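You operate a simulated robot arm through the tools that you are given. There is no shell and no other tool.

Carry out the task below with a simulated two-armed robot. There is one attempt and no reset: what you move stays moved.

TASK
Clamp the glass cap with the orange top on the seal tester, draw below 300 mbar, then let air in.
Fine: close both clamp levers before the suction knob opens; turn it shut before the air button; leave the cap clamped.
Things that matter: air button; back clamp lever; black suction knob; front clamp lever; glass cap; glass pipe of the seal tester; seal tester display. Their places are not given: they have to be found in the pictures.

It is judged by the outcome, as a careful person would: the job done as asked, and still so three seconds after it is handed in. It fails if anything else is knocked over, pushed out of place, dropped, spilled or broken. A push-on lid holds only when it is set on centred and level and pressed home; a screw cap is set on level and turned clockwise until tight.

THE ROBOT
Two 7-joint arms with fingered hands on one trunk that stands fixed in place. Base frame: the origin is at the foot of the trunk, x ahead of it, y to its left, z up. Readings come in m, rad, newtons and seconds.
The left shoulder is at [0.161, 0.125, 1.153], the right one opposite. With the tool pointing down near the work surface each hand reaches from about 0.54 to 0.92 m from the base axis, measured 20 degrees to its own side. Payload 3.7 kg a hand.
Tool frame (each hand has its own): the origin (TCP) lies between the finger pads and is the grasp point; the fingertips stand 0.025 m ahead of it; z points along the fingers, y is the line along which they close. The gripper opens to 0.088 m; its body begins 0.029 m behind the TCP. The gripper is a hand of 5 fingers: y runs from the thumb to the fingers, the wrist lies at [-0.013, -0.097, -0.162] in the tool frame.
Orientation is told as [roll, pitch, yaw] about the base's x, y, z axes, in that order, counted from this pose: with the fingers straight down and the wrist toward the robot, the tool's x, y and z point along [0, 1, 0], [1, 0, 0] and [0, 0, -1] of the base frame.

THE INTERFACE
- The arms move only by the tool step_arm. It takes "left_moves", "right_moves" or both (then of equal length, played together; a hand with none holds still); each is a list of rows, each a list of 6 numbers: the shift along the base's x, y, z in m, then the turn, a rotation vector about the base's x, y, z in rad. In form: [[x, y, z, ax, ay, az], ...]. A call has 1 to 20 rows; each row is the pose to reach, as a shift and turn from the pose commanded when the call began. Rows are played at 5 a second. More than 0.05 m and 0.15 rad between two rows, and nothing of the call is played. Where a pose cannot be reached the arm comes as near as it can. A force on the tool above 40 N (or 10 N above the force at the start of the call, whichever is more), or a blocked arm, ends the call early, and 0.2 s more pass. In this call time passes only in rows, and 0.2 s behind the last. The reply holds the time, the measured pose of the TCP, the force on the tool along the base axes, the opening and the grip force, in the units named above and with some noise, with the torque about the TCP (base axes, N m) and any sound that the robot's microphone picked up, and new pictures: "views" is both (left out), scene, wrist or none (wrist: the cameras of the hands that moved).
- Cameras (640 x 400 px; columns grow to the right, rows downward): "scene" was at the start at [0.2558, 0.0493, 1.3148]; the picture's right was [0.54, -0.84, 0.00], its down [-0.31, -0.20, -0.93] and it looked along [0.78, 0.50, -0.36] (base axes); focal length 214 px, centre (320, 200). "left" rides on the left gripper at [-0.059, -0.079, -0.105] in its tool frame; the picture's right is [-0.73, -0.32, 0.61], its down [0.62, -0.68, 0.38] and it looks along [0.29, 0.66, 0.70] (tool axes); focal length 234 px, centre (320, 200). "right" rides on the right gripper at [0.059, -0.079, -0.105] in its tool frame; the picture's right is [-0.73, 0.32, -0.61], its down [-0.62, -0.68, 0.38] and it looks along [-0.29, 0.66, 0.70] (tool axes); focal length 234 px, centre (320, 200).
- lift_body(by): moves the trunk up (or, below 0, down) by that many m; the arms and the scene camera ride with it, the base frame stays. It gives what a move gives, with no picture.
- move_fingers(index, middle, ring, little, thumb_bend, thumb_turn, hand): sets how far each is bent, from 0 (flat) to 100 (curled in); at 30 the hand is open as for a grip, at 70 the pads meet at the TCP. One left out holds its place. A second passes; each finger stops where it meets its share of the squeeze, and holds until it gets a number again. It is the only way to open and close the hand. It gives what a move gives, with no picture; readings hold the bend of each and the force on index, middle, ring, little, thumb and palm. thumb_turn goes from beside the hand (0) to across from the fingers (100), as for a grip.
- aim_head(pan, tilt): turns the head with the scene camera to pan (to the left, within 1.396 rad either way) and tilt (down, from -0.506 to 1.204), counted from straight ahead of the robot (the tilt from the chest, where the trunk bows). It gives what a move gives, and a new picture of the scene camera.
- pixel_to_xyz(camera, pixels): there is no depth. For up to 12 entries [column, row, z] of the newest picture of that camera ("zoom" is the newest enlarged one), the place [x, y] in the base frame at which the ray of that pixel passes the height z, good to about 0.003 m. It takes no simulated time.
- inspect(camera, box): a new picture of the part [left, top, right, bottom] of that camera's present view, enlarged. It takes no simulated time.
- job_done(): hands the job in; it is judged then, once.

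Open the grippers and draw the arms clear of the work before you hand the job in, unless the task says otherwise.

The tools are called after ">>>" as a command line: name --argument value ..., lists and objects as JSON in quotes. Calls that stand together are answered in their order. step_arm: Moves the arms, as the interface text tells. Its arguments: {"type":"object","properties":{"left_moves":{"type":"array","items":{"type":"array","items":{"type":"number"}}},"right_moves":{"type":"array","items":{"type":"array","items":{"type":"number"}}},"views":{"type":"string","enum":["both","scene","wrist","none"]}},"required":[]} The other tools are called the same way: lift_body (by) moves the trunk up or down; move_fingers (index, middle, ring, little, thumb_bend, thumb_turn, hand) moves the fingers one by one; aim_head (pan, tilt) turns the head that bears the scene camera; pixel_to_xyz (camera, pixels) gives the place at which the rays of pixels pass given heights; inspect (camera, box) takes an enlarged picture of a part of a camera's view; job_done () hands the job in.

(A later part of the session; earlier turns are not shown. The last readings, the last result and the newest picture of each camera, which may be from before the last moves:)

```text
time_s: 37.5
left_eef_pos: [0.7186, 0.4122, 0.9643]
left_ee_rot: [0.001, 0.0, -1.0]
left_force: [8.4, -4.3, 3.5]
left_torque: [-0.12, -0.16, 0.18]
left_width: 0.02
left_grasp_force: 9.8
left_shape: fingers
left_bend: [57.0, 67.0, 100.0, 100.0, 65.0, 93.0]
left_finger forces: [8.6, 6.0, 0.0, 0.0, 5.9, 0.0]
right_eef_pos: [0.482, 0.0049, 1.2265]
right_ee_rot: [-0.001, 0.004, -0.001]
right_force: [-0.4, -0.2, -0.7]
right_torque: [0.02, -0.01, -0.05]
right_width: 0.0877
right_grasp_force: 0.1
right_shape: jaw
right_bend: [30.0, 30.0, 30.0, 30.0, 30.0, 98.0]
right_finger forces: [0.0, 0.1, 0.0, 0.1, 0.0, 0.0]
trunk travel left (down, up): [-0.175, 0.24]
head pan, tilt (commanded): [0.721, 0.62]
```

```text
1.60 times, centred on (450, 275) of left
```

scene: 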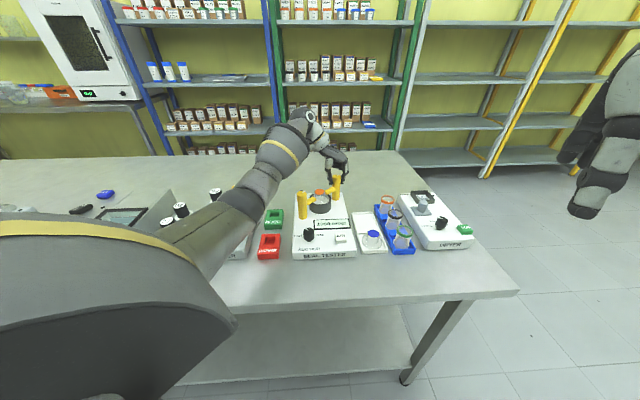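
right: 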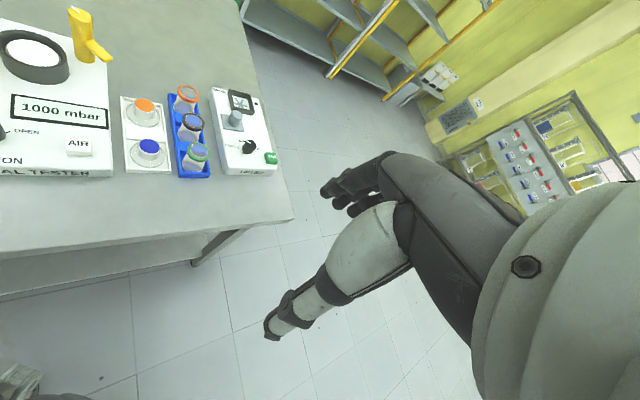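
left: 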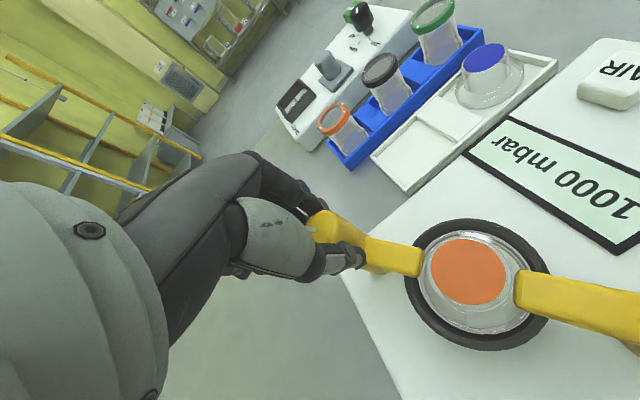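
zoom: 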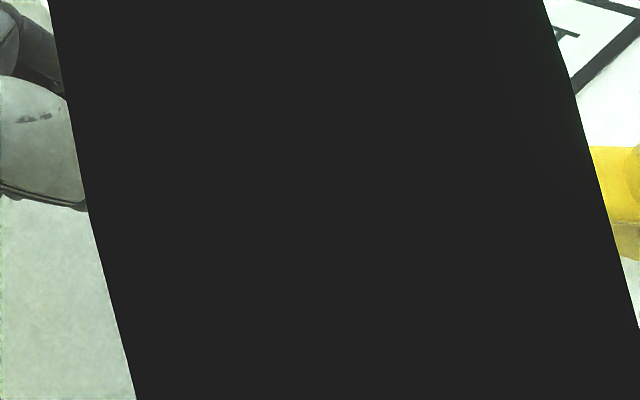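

The back arm did not move further, so it is at its stop. The left view is partly blacked out; I open the pinch, lift straight up and check.

>>> move_fingers --hand "left" --index 48 --middle 48 --thumb_bend 48

>>> step_arm --left_moves '[[0, 0, 0.01, 0, 0, 0], [0, 0, 0.03, 0, 0, 0], [0, 0, 0.06, 0, 0, 0]]' --views "both"

>>> inspect --camera "scene" --box '[285, 165, 355, 225]'

```text
time_s: 38.5
left_eef_pos: [0.7185, 0.4121, 0.9646]
left_ee_rot: [-0.001, 0.002, -1.0]
left_force: [0.1, -0.3, -0.6]
left_torque: [-0.02, 0.0, 0.01]
left_width: 0.0457
left_grasp_force: 0.1
left_shape: fingers
left_bend: [48.0, 48.0, 100.0, 100.0, 48.0, 97.0]
left_finger forces: [0.0, 0.1, 0.0, 0.1, 0.0, 0.0]
right_eef_pos: [0.4821, 0.0053, 1.2281]
right_ee_rot: [-0.001, 0.002, -0.001]
right_force: [0.3, 0.1, -0.7]
right_torque: [-0.01, -0.02, 0.0]
right_width: 0.0876
right_grasp_force: 0.0
right_shape: jaw
right_bend: [30.0, 30.0, 30.0, 30.0, 30.0, 98.0]
right_finger forces: [0.1, 0.0, 0.0, 0.0, 0.1, 0.1]
trunk travel left (down, up): [-0.175, 0.24]
head pan, tilt (commanded): [0.721, 0.62]
```

```text
time_s: 39.3
left_eef_pos: [0.7191, 0.4115, 1.0251]
left_ee_rot: [0.001, 0.001, -1.0]
left_force: [0.6, -0.3, -0.2]
left_torque: [0.01, -0.02, 0.05]
left_width: 0.0456
left_grasp_force: 0.1
left_shape: fingers
left_bend: [48.0, 48.0, 100.0, 100.0, 48.0, 97.0]
left_finger forces: [0.0, 0.0, 0.1, 0.1, 0.0, 0.0]
right_eef_pos: [0.4826, 0.0058, 1.2276]
right_ee_rot: [-0.003, 0.004, -0.002]
right_force: [-0.2, -0.7, 0.4]
right_torque: [0.0, 0.05, 0.0]
right_width: 0.0877
right_grasp_force: 0.1
right_shape: jaw
right_bend: [30.0, 30.0, 30.0, 30.0, 30.0, 98.0]
right_finger forces: [0.0, 0.0, 0.0, 0.0, 0.0, 0.0]
trunk travel left (down, up): [-0.175, 0.24]
head pan, tilt (commanded): [0.721, 0.62]
```

scene: 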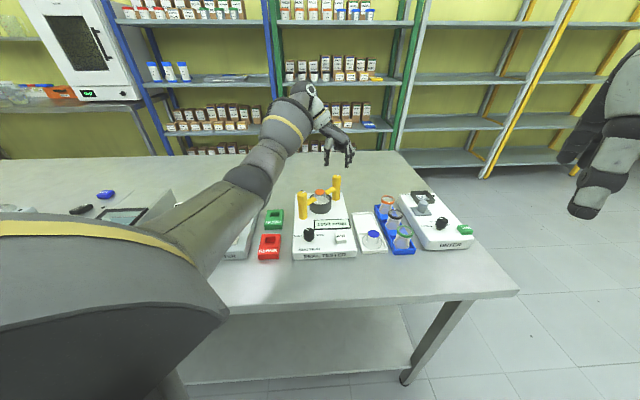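
left: 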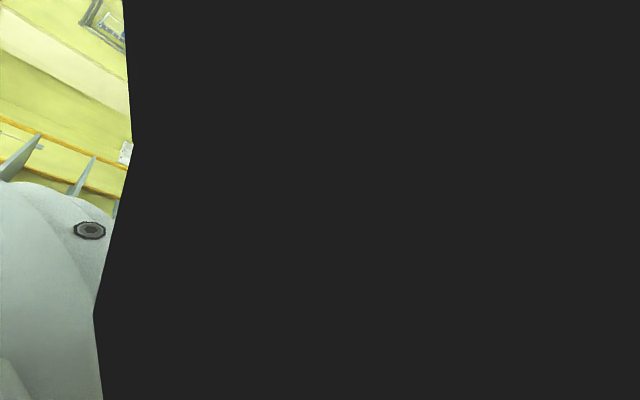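

```text
6.67 times, centred on (320, 195) of scene
```

zoom: 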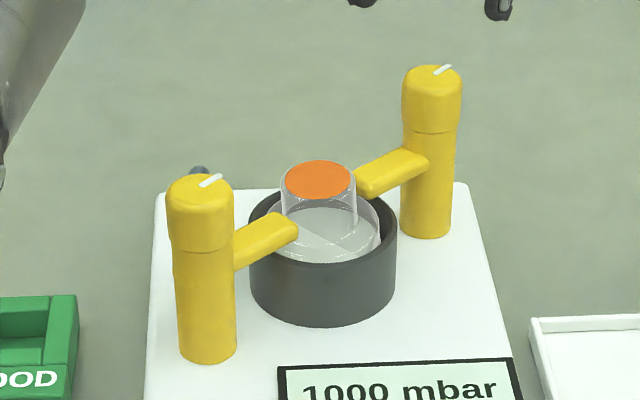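

Both arms now lie over the cap flange, and the display still shows 1000 mbar. I move over the suction knob (≈(0.525,0.345)) with yaw back to ≈0.7, staying high.

>>> step_arm --left_moves '[[-0.016, -0.0055, 0.01, 0, 0, 0.142], [-0.032, -0.011, 0.02, 0, 0, 0.284], [-0.048, -0.0165, 0.03, 0, 0, 0.426], [-0.065, -0.022, 0.03, 0, 0, 0.568], [-0.081, -0.0275, 0.03, 0, 0, 0.71], [-0.097, -0.033, 0.03, 0, 0, 0.852], [-0.113, -0.0385, 0.03, 0, 0, 0.994], [-0.129, -0.044, 0.03, 0, 0, 1.136], [-0.146, -0.05, 0.03, 0, 0, 1.278], [-0.162, -0.0555, 0.03, 0, 0, 1.42], [-0.178, -0.061, 0.03, 0, 0, 1.562], [-0.194, -0.0665, 0.03, 0, 0, 1.7]]'

>>> inspect --camera "scene" --box '[270, 190, 360, 265]'

```text
time_s: 41.9
left_eef_pos: [0.5242, 0.3468, 1.0539]
left_ee_rot: [0.0, -0.003, 0.703]
left_force: [-0.4, -0.9, -0.5]
left_torque: [-0.01, 0.01, -0.03]
left_width: 0.0457
left_grasp_force: 0.1
left_shape: fingers
left_bend: [48.0, 48.0, 100.0, 100.0, 48.0, 97.0]
left_finger forces: [0.1, 0.1, 0.1, 0.0, 0.1, 0.0]
right_eef_pos: [0.4811, 0.0068, 1.2279]
right_ee_rot: [-0.002, 0.003, -0.001]
right_force: [0.1, 0.6, 0.5]
right_torque: [0.04, -0.02, -0.02]
right_width: 0.0878
right_grasp_force: 0.1
right_shape: jaw
right_bend: [30.0, 30.0, 30.0, 30.0, 30.0, 98.0]
right_finger forces: [0.0, 0.1, 0.0, 0.0, 0.0, 0.0]
trunk travel left (down, up): [-0.175, 0.24]
head pan, tilt (commanded): [0.721, 0.62]
```

scene: 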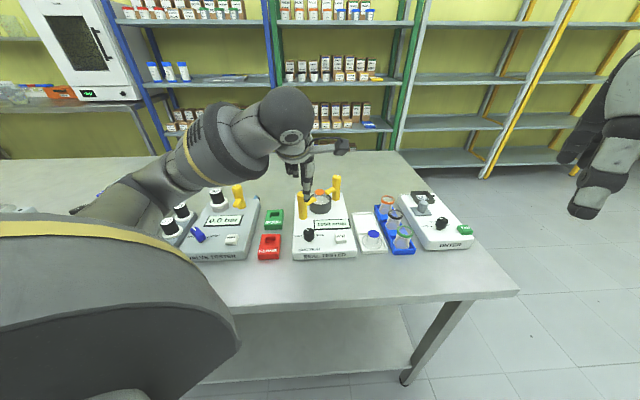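
left: 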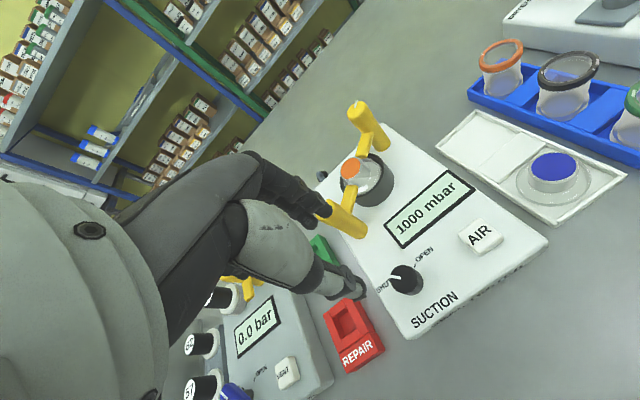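

```text
5.33 times, centred on (315, 228) of scene
```

zoom: 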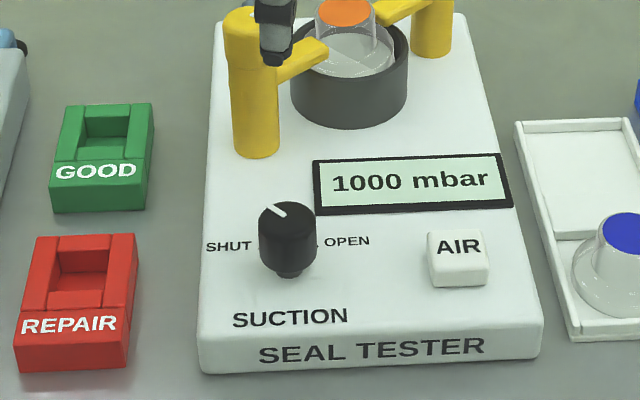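

Now the knob is at (405,279) in the left view and at zoom (288,240) in the scene. I zoom on it for position, height and its mark.

>>> inspect --camera "left" --box '[365, 235, 455, 315]'

>>> inspect --camera "scene" --box '[295, 220, 325, 245]'

```text
5.00 times, centred on (410, 275) of left
```

zoom: 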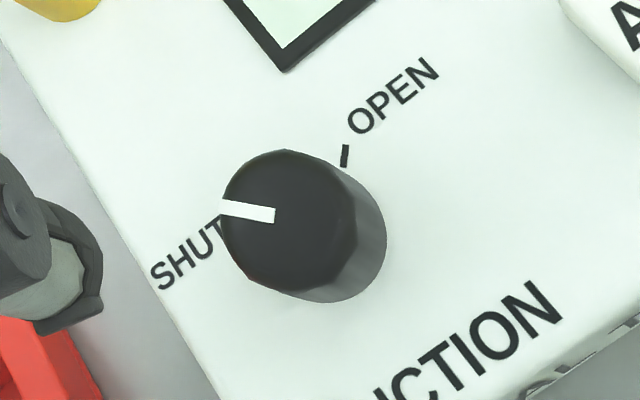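

```text
16.00 times, centred on (310, 232) of scene
```

zoom: 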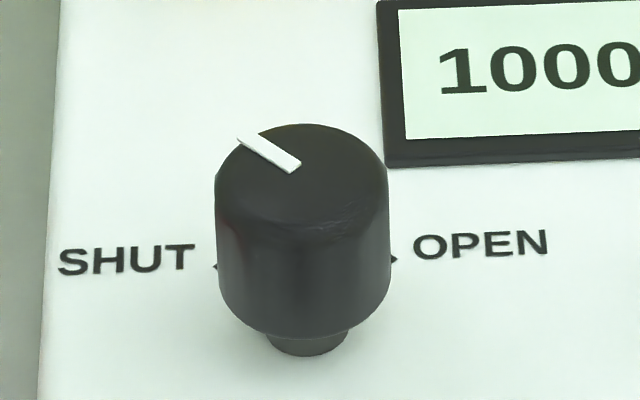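

I triangulate the knob top: left (403.8,279.2) and scene (308.9,230.6).

>>> pixel_to_xyz --camera "left" --pixels '[[403.8, 279.2, 0.905], [403.8, 279.2, 0.915], [403.8, 279.2, 0.925], [403.8, 279.2, 0.91], [390.4, 279.2, 0.915], [417.4, 279.2, 0.915], [415, 266, 0.88], [391, 285, 0.88]]'

>>> pixel_to_xyz --camera "scene" --pixels '[[308.9, 230.6, 0.905], [308.9, 230.6, 0.915], [308.9, 230.6, 0.925], [308.9, 230.6, 0.91], [308.9, 241, 0.88], [303.4, 230.6, 0.915], [314.25, 230.6, 0.915]]'

```text
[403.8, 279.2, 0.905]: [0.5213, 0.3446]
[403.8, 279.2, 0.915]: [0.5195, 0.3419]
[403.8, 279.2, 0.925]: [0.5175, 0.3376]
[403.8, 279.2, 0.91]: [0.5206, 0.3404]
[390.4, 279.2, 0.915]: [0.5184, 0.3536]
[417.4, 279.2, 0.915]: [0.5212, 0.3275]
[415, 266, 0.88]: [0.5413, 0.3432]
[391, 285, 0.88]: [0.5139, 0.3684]
```

```text
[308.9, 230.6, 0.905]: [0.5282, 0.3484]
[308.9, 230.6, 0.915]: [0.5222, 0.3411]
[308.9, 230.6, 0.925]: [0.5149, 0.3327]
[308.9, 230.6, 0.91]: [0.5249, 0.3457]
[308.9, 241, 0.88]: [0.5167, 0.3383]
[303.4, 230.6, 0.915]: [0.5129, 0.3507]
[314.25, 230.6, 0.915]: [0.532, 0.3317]
```

Knob: centre ≈ (0.520,0.3405), top z≈0.917, Ø≈0.027; OPEN lies about 90° clockwise from SHUT. I turn to yaw ≈1.15 and descend until the tips are just above the knob.

>>> step_arm --left_moves '[[-0.001, -0.001, -0.02, 0, 0, 0.112], [-0.002, -0.002, -0.05, 0, 0, 0.224], [-0.003, -0.003, -0.08, 0, 0, 0.336], [-0.003, -0.004, -0.106, 0, 0, 0.447]]'

>>> inspect --camera "left" --box '[260, 190, 400, 320]'

>>> inspect --camera "scene" --box '[280, 195, 350, 255]'

```text
time_s: 42.9
left_eef_pos: [0.5214, 0.3425, 0.9479]
left_ee_rot: [-0.003, 0.0, 1.147]
left_force: [0.1, 0.1, -0.1]
left_torque: [-0.02, 0.03, -0.03]
left_width: 0.0455
left_grasp_force: 0.0
left_shape: fingers
left_bend: [48.0, 48.0, 100.0, 100.0, 48.0, 97.0]
left_finger forces: [0.0, 0.0, 0.1, 0.0, 0.1, 0.0]
right_eef_pos: [0.482, 0.0066, 1.2263]
right_ee_rot: [-0.001, 0.004, -0.001]
right_force: [-0.2, 0.5, -0.5]
right_torque: [0.02, -0.02, 0.0]
right_width: 0.0877
right_grasp_force: 0.0
right_shape: jaw
right_bend: [30.0, 30.0, 30.0, 30.0, 30.0, 98.0]
right_finger forces: [0.0, 0.0, 0.0, 0.0, 0.0, 0.0]
trunk travel left (down, up): [-0.175, 0.24]
head pan, tilt (commanded): [0.721, 0.62]
```

scene: 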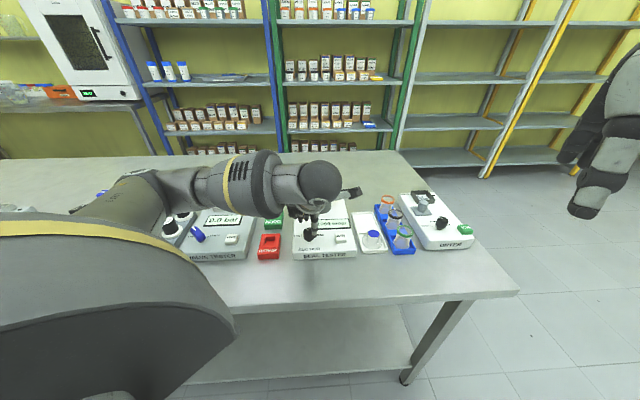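
left: 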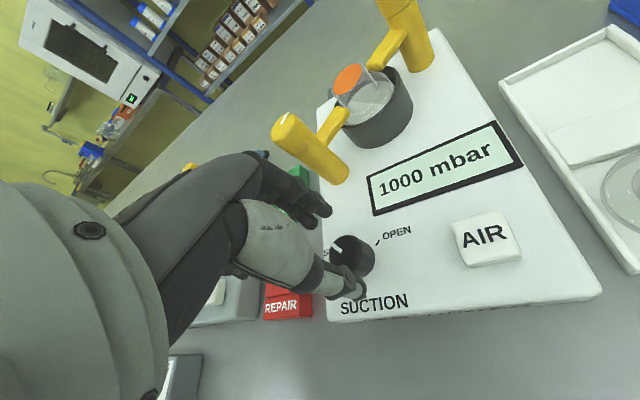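

```text
3.08 times, centred on (330, 255) of left
```

zoom: 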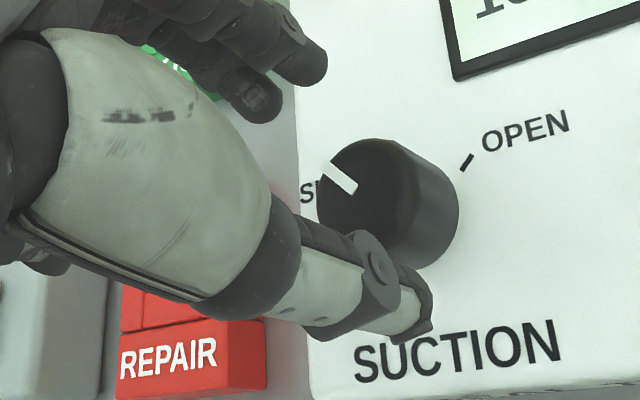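

```text
6.67 times, centred on (315, 225) of scene
```

zoom: 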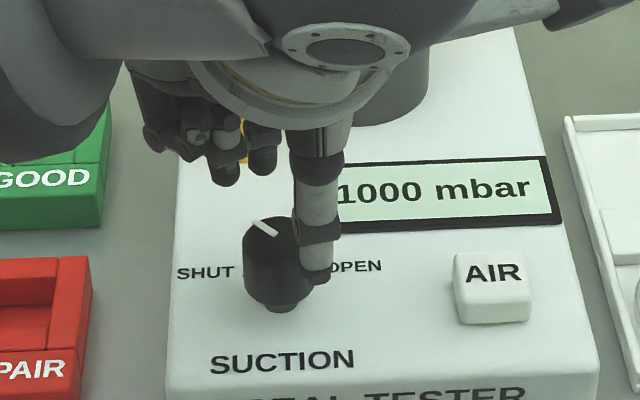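

Thumb and fingers straddle the knob well. I make a ~1 mm correction, descend to TCP z≈0.918 and close the pinch on the knob.

>>> step_arm --left_moves '[[0.001, -0.001, -0.01, 0, 0, 0], [0.001, -0.001, -0.02, 0, 0, 0], [0.001, -0.001, -0.03, 0, 0, 0]]' --views "none"

>>> move_fingers --hand "left" --index 70 --middle 70 --thumb_bend 70

>>> inspect --camera "left" --box '[260, 190, 400, 320]'

>>> inspect --camera "scene" --box '[280, 195, 350, 255]'

```text
time_s: 43.7
left_eef_pos: [0.5234, 0.3403, 0.9181]
left_ee_rot: [0.0, 0.0, 1.146]
left_force: [0.7, -1.0, 0.1]
left_torque: [-0.03, 0.0, 0.01]
left_width: 0.0456
left_grasp_force: 0.0
left_shape: fingers
left_bend: [48.0, 48.0, 100.0, 100.0, 48.0, 97.0]
left_finger forces: [0.0, 0.1, 0.0, 0.0, 0.1, 0.0]
right_eef_pos: [0.4817, 0.006, 1.2267]
right_ee_rot: [0.0, 0.004, -0.002]
right_force: [-0.3, 0.4, 0.1]
right_torque: [0.01, 0.0, 0.0]
right_width: 0.0876
right_grasp_force: 0.2
right_shape: jaw
right_bend: [30.0, 30.0, 30.0, 30.0, 30.0, 98.0]
right_finger forces: [0.0, 0.1, 0.0, 0.0, 0.0, 0.1]
trunk travel left (down, up): [-0.175, 0.24]
head pan, tilt (commanded): [0.721, 0.62]
```

```text
time_s: 44.7
left_eef_pos: [0.5236, 0.3406, 0.9185]
left_ee_rot: [-0.003, -0.001, 1.145]
left_force: [1.5, 4.9, -0.3]
left_torque: [0.15, -0.05, -0.03]
left_width: 0.0174
left_grasp_force: 8.4
left_shape: fingers
left_bend: [62.0, 63.0, 100.0, 100.0, 62.0, 97.0]
left_finger forces: [5.3, 5.9, 0.0, 0.0, 5.1, 0.1]
right_eef_pos: [0.4831, 0.0059, 1.2284]
right_ee_rot: [-0.002, 0.003, -0.003]
right_force: [-0.2, 0.3, -0.3]
right_torque: [0.01, -0.04, 0.02]
right_width: 0.0878
right_grasp_force: 0.0
right_shape: jaw
right_bend: [30.0, 30.0, 30.0, 30.0, 30.0, 98.0]
right_finger forces: [0.1, 0.1, 0.0, 0.1, 0.0, 0.0]
trunk travel left (down, up): [-0.175, 0.24]
head pan, tilt (commanded): [0.721, 0.62]
```

```text
3.08 times, centred on (330, 255) of left
```

zoom: 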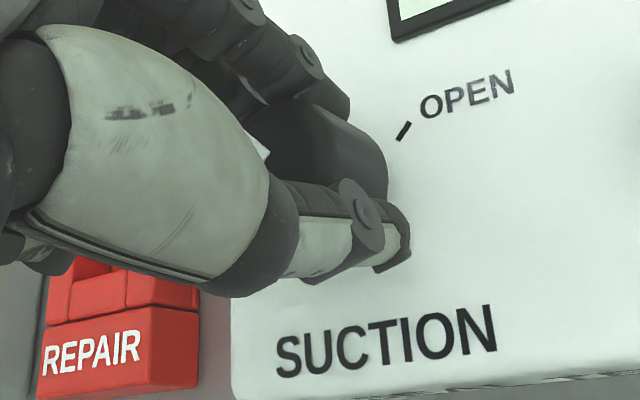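

```text
6.67 times, centred on (315, 225) of scene
```

zoom: 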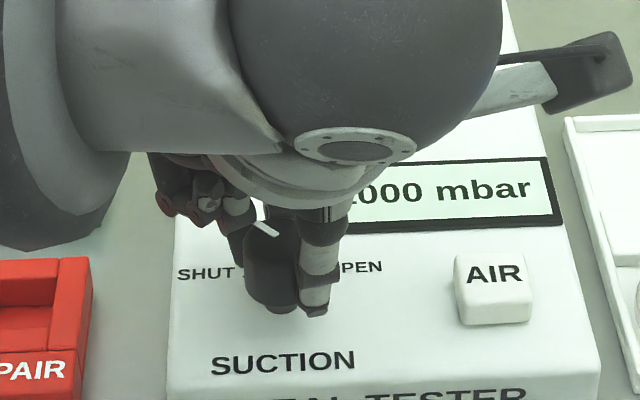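

The knob is gripped evenly (~5 N per finger). I twist it clockwise by 1.2 rad.

>>> step_arm --left_moves '[[0, 0, 0, 0, 0, -0.1], [0, 0, 0, 0, 0, -0.2], [0, 0, 0, 0, 0, -0.3], [0, 0, 0, 0, 0, -0.4], [0, 0, 0, 0, 0, -0.5], [0, 0, 0, 0, 0, -0.6], [0, 0, 0, 0, 0, -0.7], [0, 0, 0, 0, 0, -0.8], [0, 0, 0, 0, 0, -0.9], [0, 0, 0, 0, 0, -1.0], [0, 0, 0, 0, 0, -1.1], [0, 0, 0, 0, 0, -1.2]]'

>>> inspect --camera "left" --box '[260, 150, 440, 320]'

>>> inspect --camera "scene" --box '[280, 180, 360, 255]'

```text
time_s: 47.3
left_eef_pos: [0.5219, 0.3398, 0.9166]
left_ee_rot: [-0.001, 0.002, -0.057]
left_force: [2.4, -0.1, 3.1]
left_torque: [0.01, -0.06, -0.02]
left_width: 0.017
left_grasp_force: 8.4
left_shape: fingers
left_bend: [62.0, 64.0, 100.0, 100.0, 63.0, 96.0]
left_finger forces: [4.4, 5.4, 0.0, 0.1, 6.5, 0.0]
right_eef_pos: [0.4815, 0.0048, 1.2272]
right_ee_rot: [0.001, 0.004, 0.0]
right_force: [-1.0, -0.6, 0.6]
right_torque: [0.02, 0.03, 0.01]
right_width: 0.0874
right_grasp_force: 0.1
right_shape: jaw
right_bend: [30.0, 30.0, 30.0, 30.0, 30.0, 98.0]
right_finger forces: [0.1, 0.0, 0.0, 0.1, 0.1, 0.0]
trunk travel left (down, up): [-0.175, 0.24]
head pan, tilt (commanded): [0.721, 0.62]
```

scene: 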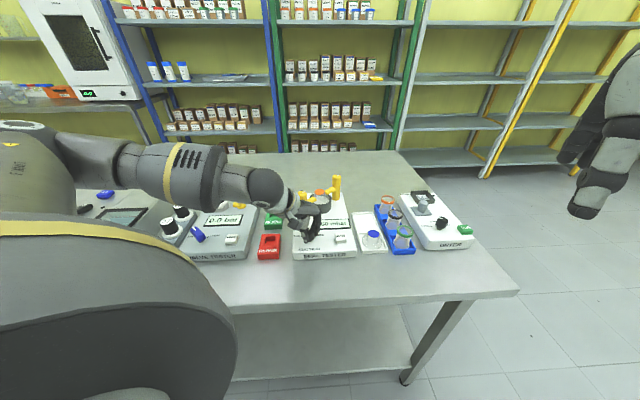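
left: 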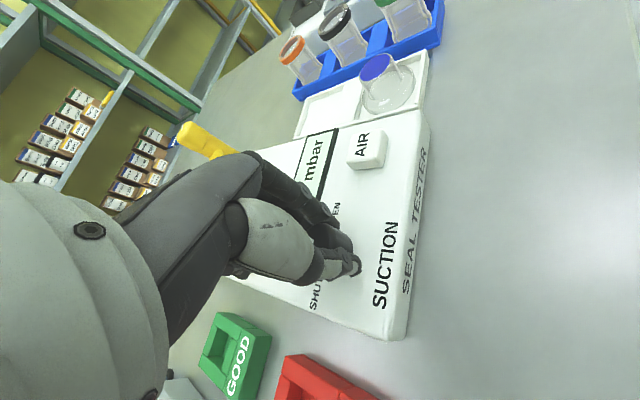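

```text
2.35 times, centred on (350, 235) of left
```

zoom: 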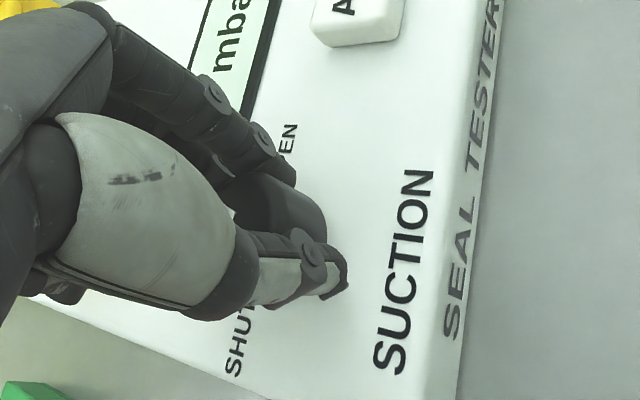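

```text
5.33 times, centred on (320, 218) of scene
```

zoom: 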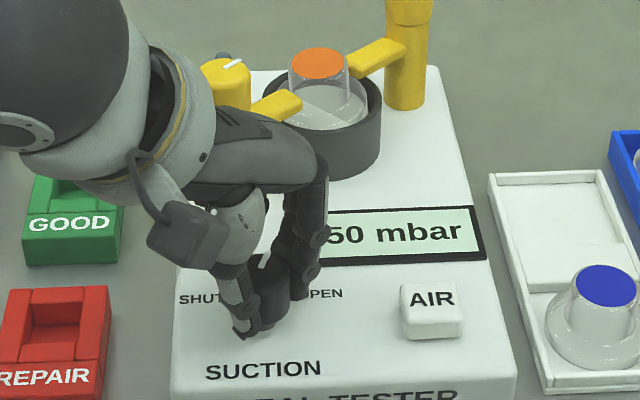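

The display now reads "…50 mbar", so the pressure is falling. I twist a bit further (0.4 rad) towards OPEN and look at the display again.

>>> step_arm --left_moves '[[0, 0, 0, 0, 0, -0.1], [0, 0, 0, 0, 0, -0.2], [0, 0, 0, 0, 0, -0.3], [0, 0, 0, 0, 0, -0.4]]'

>>> inspect --camera "scene" --box '[280, 180, 360, 255]'

>>> inspect --camera "left" --box '[250, 100, 440, 320]'

```text
time_s: 48.3
left_eef_pos: [0.5223, 0.3396, 0.917]
left_ee_rot: [-0.002, 0.0, -0.456]
left_force: [0.1, -2.5, 2.2]
left_torque: [-0.06, 0.0, 0.0]
left_width: 0.017
left_grasp_force: 8.0
left_shape: fingers
left_bend: [63.0, 65.0, 100.0, 100.0, 63.0, 95.0]
left_finger forces: [4.5, 4.2, 0.0, 0.0, 7.2, 0.0]
right_eef_pos: [0.4812, 0.0048, 1.2266]
right_ee_rot: [-0.003, 0.003, -0.003]
right_force: [0.5, -0.7, 0.3]
right_torque: [-0.04, 0.0, 0.0]
right_width: 0.0879
right_grasp_force: 0.0
right_shape: jaw
right_bend: [30.0, 30.0, 30.0, 30.0, 30.0, 98.0]
right_finger forces: [0.0, 0.0, 0.1, 0.0, 0.1, 0.1]
trunk travel left (down, up): [-0.175, 0.24]
head pan, tilt (commanded): [0.721, 0.62]
```

scene: 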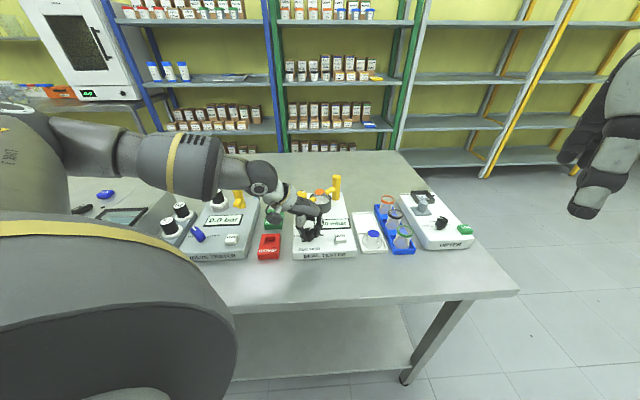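
left: 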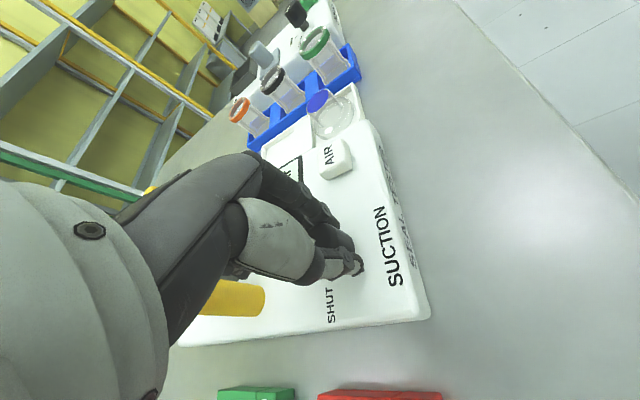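

```text
5.33 times, centred on (320, 218) of scene
```

zoom: 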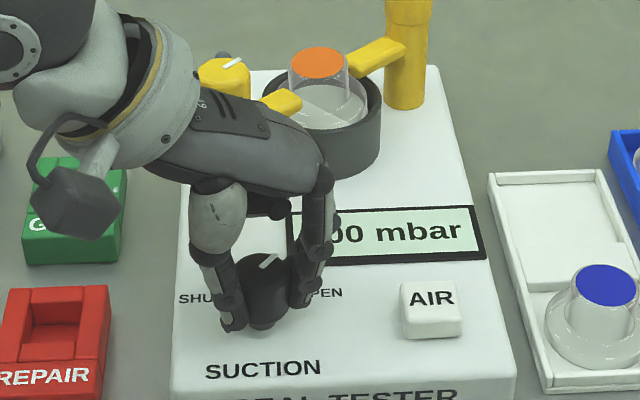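

```text
1.82 times, centred on (345, 210) of left
```

zoom: 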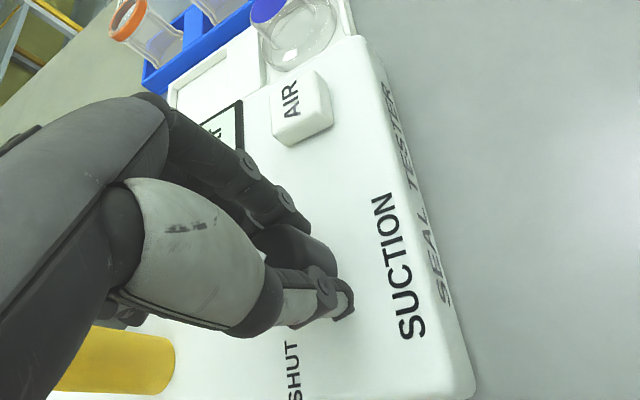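

The first digit is hidden by the fingers in the scene view. I check the display through the right hand's camera instead.

>>> inspect --camera "right" --box '[0, 0, 200, 190]'

```text
2.11 times, centred on (100, 95) of right
```

zoom: 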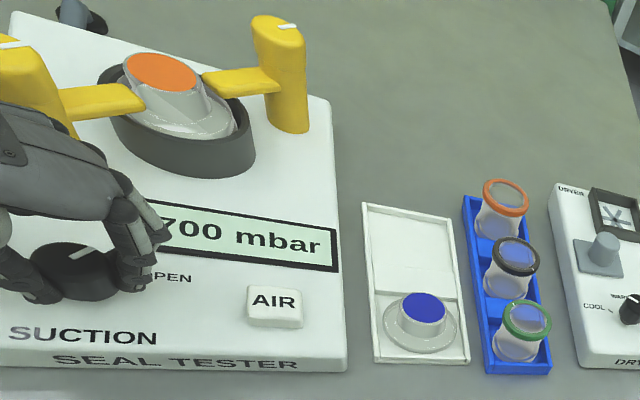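

The right camera shows 700 mbar. I hold still for 2 s while suction draws down.

>>> step_arm --left_moves '[[0, 0, 0, 0, 0, 0], [0, 0, 0, 0, 0, 0], [0, 0, 0, 0, 0, 0], [0, 0, 0, 0, 0, 0], [0, 0, 0, 0, 0, 0], [0, 0, 0, 0, 0, 0], [0, 0, 0, 0, 0, 0], [0, 0, 0, 0, 0, 0], [0, 0, 0, 0, 0, 0], [0, 0, 0, 0, 0, 0]]' --views "none"

>>> inspect --camera "right" --box '[0, 0, 200, 190]'

```text
time_s: 50.5
left_eef_pos: [0.5222, 0.341, 0.9168]
left_ee_rot: [0.0, 0.0, -0.455]
left_force: [0.3, -3.1, 0.9]
left_torque: [-0.07, -0.02, -0.01]
left_width: 0.017
left_grasp_force: 8.4
left_shape: fingers
left_bend: [62.0, 65.0, 100.0, 100.0, 63.0, 95.0]
left_finger forces: [5.0, 4.0, 0.1, 0.1, 7.2, 0.1]
right_eef_pos: [0.4813, 0.0051, 1.2272]
right_ee_rot: [-0.002, 0.002, -0.002]
right_force: [1.3, 0.4, 0.2]
right_torque: [0.02, 0.02, 0.0]
right_width: 0.088
right_grasp_force: 0.1
right_shape: jaw
right_bend: [30.0, 30.0, 30.0, 30.0, 30.0, 98.0]
right_finger forces: [0.0, 0.1, 0.0, 0.0, 0.0, 0.1]
trunk travel left (down, up): [-0.175, 0.24]
head pan, tilt (commanded): [0.721, 0.62]
```

```text
2.11 times, centred on (100, 95) of right
```

zoom: 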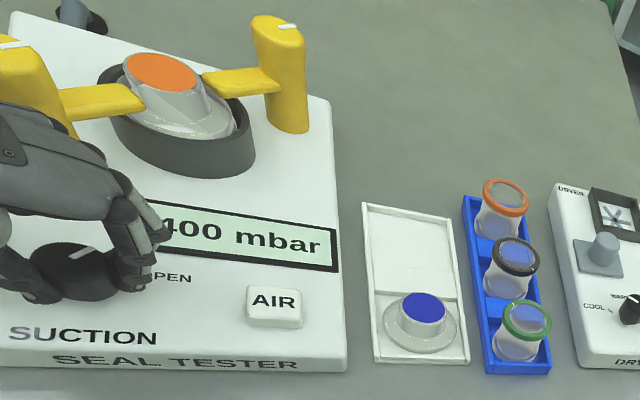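

It now reads 400 mbar. I wait 2 more seconds.

>>> step_arm --left_moves '[[0, 0, 0, 0, 0, 0], [0, 0, 0, 0, 0, 0], [0, 0, 0, 0, 0, 0], [0, 0, 0, 0, 0, 0], [0, 0, 0, 0, 0, 0], [0, 0, 0, 0, 0, 0], [0, 0, 0, 0, 0, 0], [0, 0, 0, 0, 0, 0], [0, 0, 0, 0, 0, 0], [0, 0, 0, 0, 0, 0]]' --views "none"

>>> inspect --camera "right" --box '[0, 0, 200, 190]'

```text
time_s: 52.7
left_eef_pos: [0.5233, 0.341, 0.9193]
left_ee_rot: [-0.001, -0.001, -0.453]
left_force: [-0.3, -3.8, 1.9]
left_torque: [-0.08, 0.0, 0.01]
left_width: 0.0169
left_grasp_force: 7.9
left_shape: fingers
left_bend: [62.0, 65.0, 100.0, 100.0, 63.0, 95.0]
left_finger forces: [4.9, 4.0, 0.1, 0.0, 7.3, 0.0]
right_eef_pos: [0.4809, 0.006, 1.2274]
right_ee_rot: [0.0, 0.003, -0.002]
right_force: [1.1, -0.1, -0.3]
right_torque: [-0.02, 0.0, 0.01]
right_width: 0.0874
right_grasp_force: 0.0
right_shape: jaw
right_bend: [30.0, 30.0, 30.0, 30.0, 30.0, 98.0]
right_finger forces: [0.1, 0.0, 0.0, 0.0, 0.1, 0.0]
trunk travel left (down, up): [-0.175, 0.24]
head pan, tilt (commanded): [0.721, 0.62]
```

```text
2.11 times, centred on (100, 95) of right
```

zoom: 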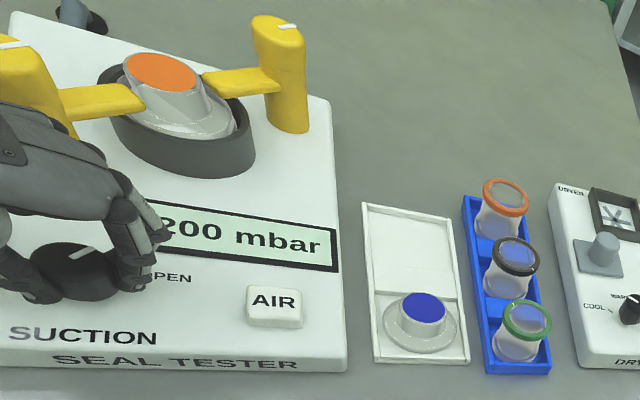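

It reads about 200 mbar. I zoom on the digit to be sure.

>>> inspect --camera "right" --box '[60, 85, 115, 130]'

```text
8.89 times, centred on (88, 108) of right
```

zoom: 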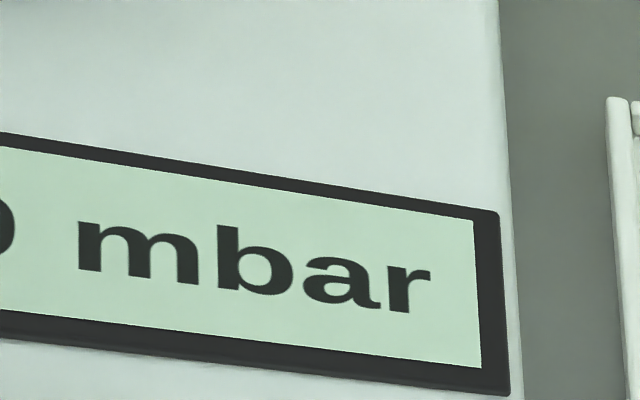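

The crop missed the digits; I zoom further left.

>>> inspect --camera "right" --box '[10, 85, 65, 130]'

```text
8.89 times, centred on (38, 108) of right
```

zoom: 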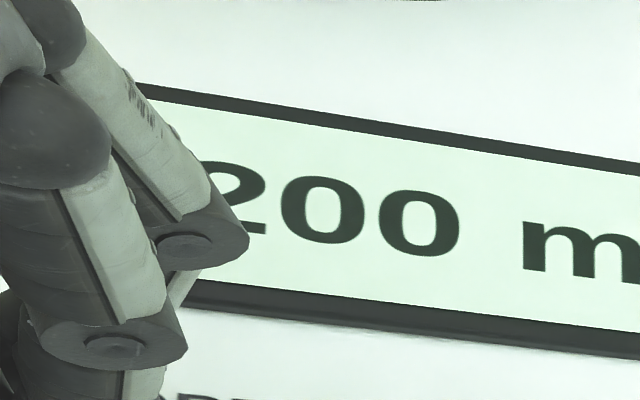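

It clearly reads 200 mbar, below 300. I turn the knob back counter-clockwise to SHUT, 1.6 rad plus a bit to reach the stop.

>>> step_arm --left_moves '[[0, 0, 0, 0, 0, 0.12], [0, 0, 0, 0, 0, 0.24], [0, 0, 0, 0, 0, 0.36], [0, 0, 0, 0, 0, 0.48], [0, 0, 0, 0, 0, 0.6], [0, 0, 0, 0, 0, 0.72], [0, 0, 0, 0, 0, 0.84], [0, 0, 0, 0, 0, 0.96], [0, 0, 0, 0, 0, 1.08], [0, 0, 0, 0, 0, 1.2], [0, 0, 0, 0, 0, 1.32], [0, 0, 0, 0, 0, 1.44], [0, 0, 0, 0, 0, 1.56], [0, 0, 0, 0, 0, 1.66]]' --views "both"

>>> inspect --camera "scene" --box '[280, 195, 350, 255]'

>>> inspect --camera "right" --box '[0, 0, 200, 190]'

>>> inspect --camera "left" --box '[260, 190, 400, 320]'

```text
time_s: 55.7
left_eef_pos: [0.523, 0.34, 0.918]
left_ee_rot: [-0.004, 0.0, 1.209]
left_force: [5.4, 3.2, 0.6]
left_torque: [0.11, -0.13, -0.09]
left_width: 0.0163
left_grasp_force: 8.6
left_shape: fingers
left_bend: [62.0, 63.0, 100.0, 100.0, 63.0, 97.0]
left_finger forces: [5.9, 6.0, 0.0, 0.1, 5.4, 0.0]
right_eef_pos: [0.4811, 0.0069, 1.2275]
right_ee_rot: [-0.001, 0.004, -0.002]
right_force: [-0.4, 0.2, 0.2]
right_torque: [-0.02, -0.01, 0.03]
right_width: 0.0878
right_grasp_force: 0.2
right_shape: jaw
right_bend: [30.0, 30.0, 30.0, 30.0, 30.0, 98.0]
right_finger forces: [0.1, 0.1, 0.0, 0.0, 0.1, 0.0]
trunk travel left (down, up): [-0.175, 0.24]
head pan, tilt (commanded): [0.721, 0.62]
```

scene: 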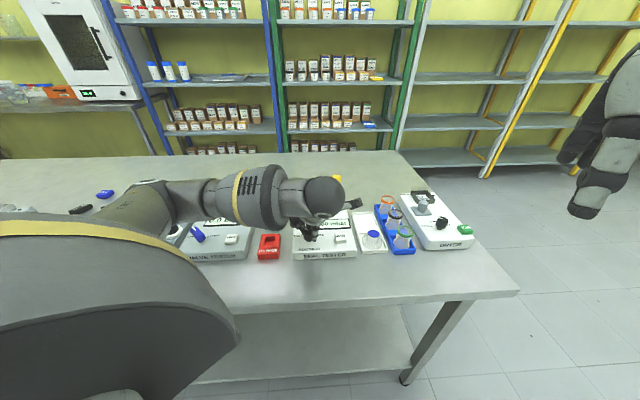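
left: 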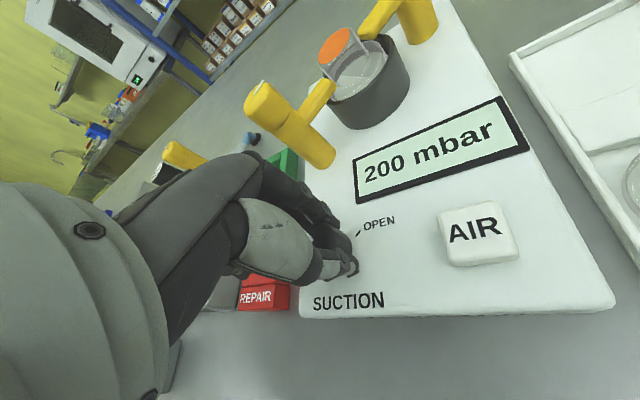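

```text
6.67 times, centred on (315, 225) of scene
```

zoom: 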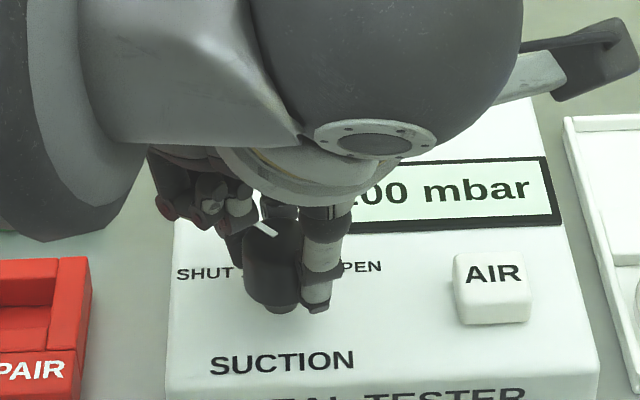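

```text
2.11 times, centred on (100, 95) of right
```

zoom: 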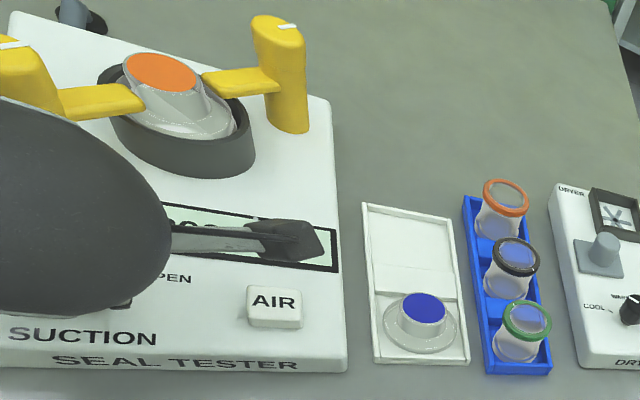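

```text
3.08 times, centred on (330, 255) of left
```

zoom: 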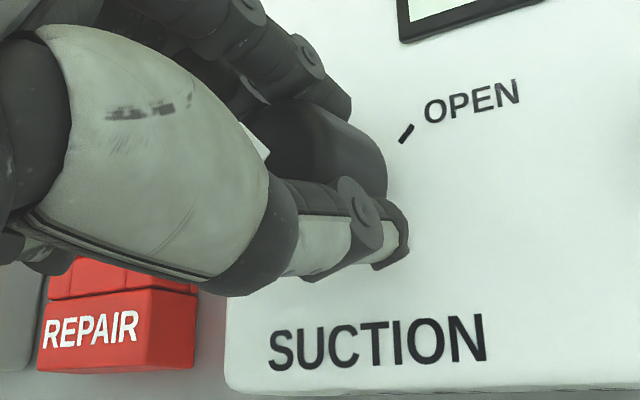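

The knob is back at SHUT (mark as at the start, torque −0.09 against the stop) and the display holds 200 mbar. I release and lift.

>>> move_fingers --hand "left" --index 48 --middle 48 --thumb_bend 48

>>> step_arm --left_moves '[[0, 0, 0.01, 0, 0, 0], [0, 0, 0.03, 0, 0, 0], [0, 0, 0.06, 0, 0, 0], [0, 0, 0.1, 0, 0, 0]]' --views "both"

>>> inspect --camera "left" --box '[320, 180, 520, 320]'

>>> inspect --camera "scene" --box '[280, 180, 360, 255]'

```text
time_s: 56.7
left_eef_pos: [0.5225, 0.3411, 0.9175]
left_ee_rot: [0.001, -0.001, 1.206]
left_force: [0.8, -0.9, 0.1]
left_torque: [0.01, 0.02, 0.03]
left_width: 0.0456
left_grasp_force: 0.0
left_shape: fingers
left_bend: [48.0, 48.0, 100.0, 100.0, 48.0, 97.0]
left_finger forces: [0.1, 0.1, 0.1, 0.1, 0.0, 0.0]
right_eef_pos: [0.4809, 0.0056, 1.226]
right_ee_rot: [-0.001, 0.002, -0.002]
right_force: [1.1, 0.6, 0.0]
right_torque: [-0.01, -0.03, -0.03]
right_width: 0.0877
right_grasp_force: 0.0
right_shape: jaw
right_bend: [30.0, 30.0, 30.0, 30.0, 30.0, 98.0]
right_finger forces: [0.0, 0.0, 0.1, 0.0, 0.1, 0.0]
trunk travel left (down, up): [-0.175, 0.24]
head pan, tilt (commanded): [0.721, 0.62]
```

```text
time_s: 57.7
left_eef_pos: [0.5237, 0.3385, 1.0193]
left_ee_rot: [0.002, 0.0, 1.206]
left_force: [0.1, -0.5, -0.1]
left_torque: [0.01, -0.01, 0.0]
left_width: 0.0453
left_grasp_force: 0.0
left_shape: fingers
left_bend: [48.0, 48.0, 100.0, 100.0, 48.0, 97.0]
left_finger forces: [0.0, 0.0, 0.1, 0.0, 0.0, 0.1]
right_eef_pos: [0.4808, 0.0057, 1.2275]
right_ee_rot: [0.0, 0.004, -0.001]
right_force: [0.6, -0.7, -0.3]
right_torque: [0.0, 0.03, 0.01]
right_width: 0.0876
right_grasp_force: 0.1
right_shape: jaw
right_bend: [30.0, 30.0, 30.0, 30.0, 30.0, 98.0]
right_finger forces: [0.0, 0.1, 0.0, 0.0, 0.0, 0.0]
trunk travel left (down, up): [-0.175, 0.24]
head pan, tilt (commanded): [0.721, 0.62]
```

scene: 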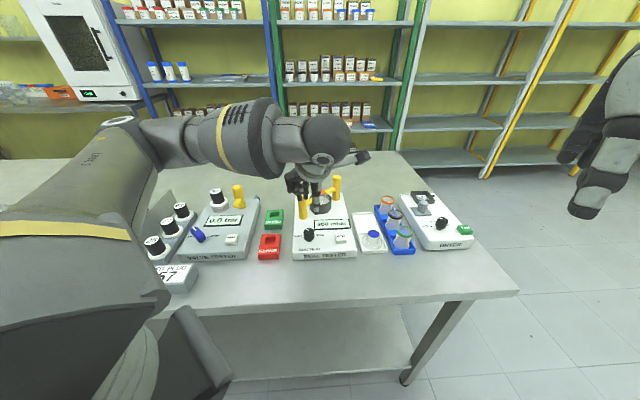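
left: 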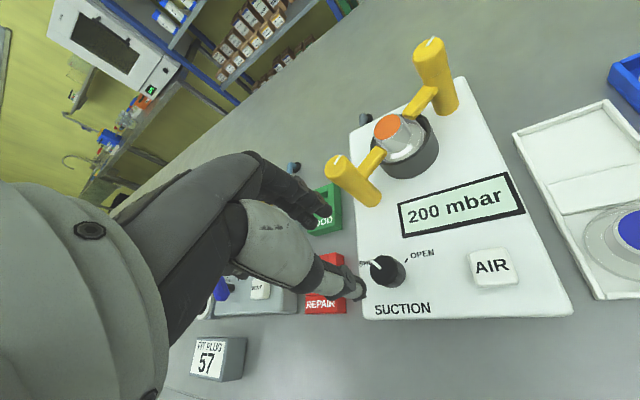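

```text
2.86 times, centred on (420, 250) of left
```

zoom: 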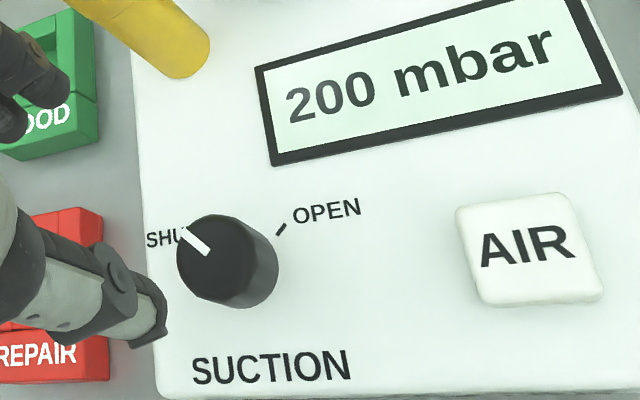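

```text
5.33 times, centred on (320, 218) of scene
```

zoom: 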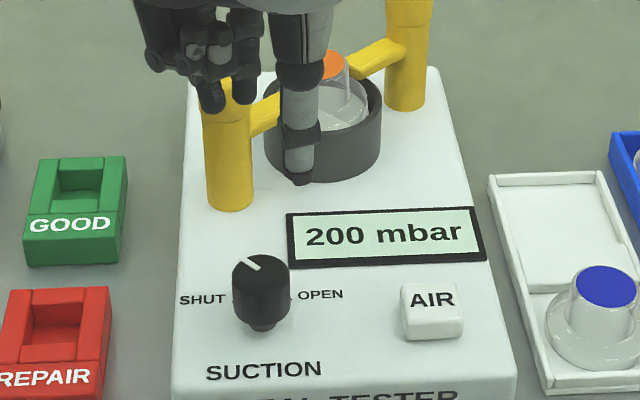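

The knob is SHUT and the display stays at 200 mbar. Next is the AIR button; I triangulate its top: left (491.7,265), scene (341,236.8).

>>> pixel_to_xyz --camera "left" --pixels '[[491.7, 265, 0.885], [491.7, 265, 0.89], [491.7, 265, 0.895], [491.7, 265, 0.9], [491.7, 265, 0.905]]'

>>> pixel_to_xyz --camera "scene" --pixels '[[341, 236.8, 0.885], [341, 236.8, 0.89], [341, 236.8, 0.895], [341, 236.8, 0.9], [341, 236.8, 0.905]]'

>>> move_fingers --hand "left" --index 70 --middle 70 --thumb_bend 70

```text
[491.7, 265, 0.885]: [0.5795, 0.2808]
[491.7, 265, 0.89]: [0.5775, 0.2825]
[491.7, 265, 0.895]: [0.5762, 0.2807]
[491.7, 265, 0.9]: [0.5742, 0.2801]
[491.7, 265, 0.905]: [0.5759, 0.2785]
```

```text
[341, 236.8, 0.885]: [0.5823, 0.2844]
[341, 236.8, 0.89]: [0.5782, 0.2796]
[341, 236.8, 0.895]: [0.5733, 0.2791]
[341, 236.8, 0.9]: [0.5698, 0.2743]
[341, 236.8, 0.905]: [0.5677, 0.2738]
```

```text
time_s: 58.7
left_eef_pos: [0.5241, 0.3397, 1.0185]
left_ee_rot: [0.001, -0.001, 1.207]
left_force: [-0.1, -0.2, 0.2]
left_torque: [0.04, 0.01, 0.01]
left_width: 0.0
left_grasp_force: 0.2
left_shape: fingers
left_bend: [70.0, 70.0, 100.0, 100.0, 70.0, 97.0]
left_finger forces: [0.0, 0.0, 0.1, 0.0, 0.0, 0.1]
right_eef_pos: [0.4813, 0.0056, 1.228]
right_ee_rot: [-0.001, 0.004, -0.002]
right_force: [0.1, 0.0, -0.3]
right_torque: [0.02, 0.02, -0.01]
right_width: 0.0876
right_grasp_force: 0.0
right_shape: jaw
right_bend: [30.0, 30.0, 30.0, 30.0, 30.0, 98.0]
right_finger forces: [0.0, 0.1, 0.0, 0.0, 0.0, 0.0]
trunk travel left (down, up): [-0.175, 0.24]
head pan, tilt (commanded): [0.721, 0.62]
```

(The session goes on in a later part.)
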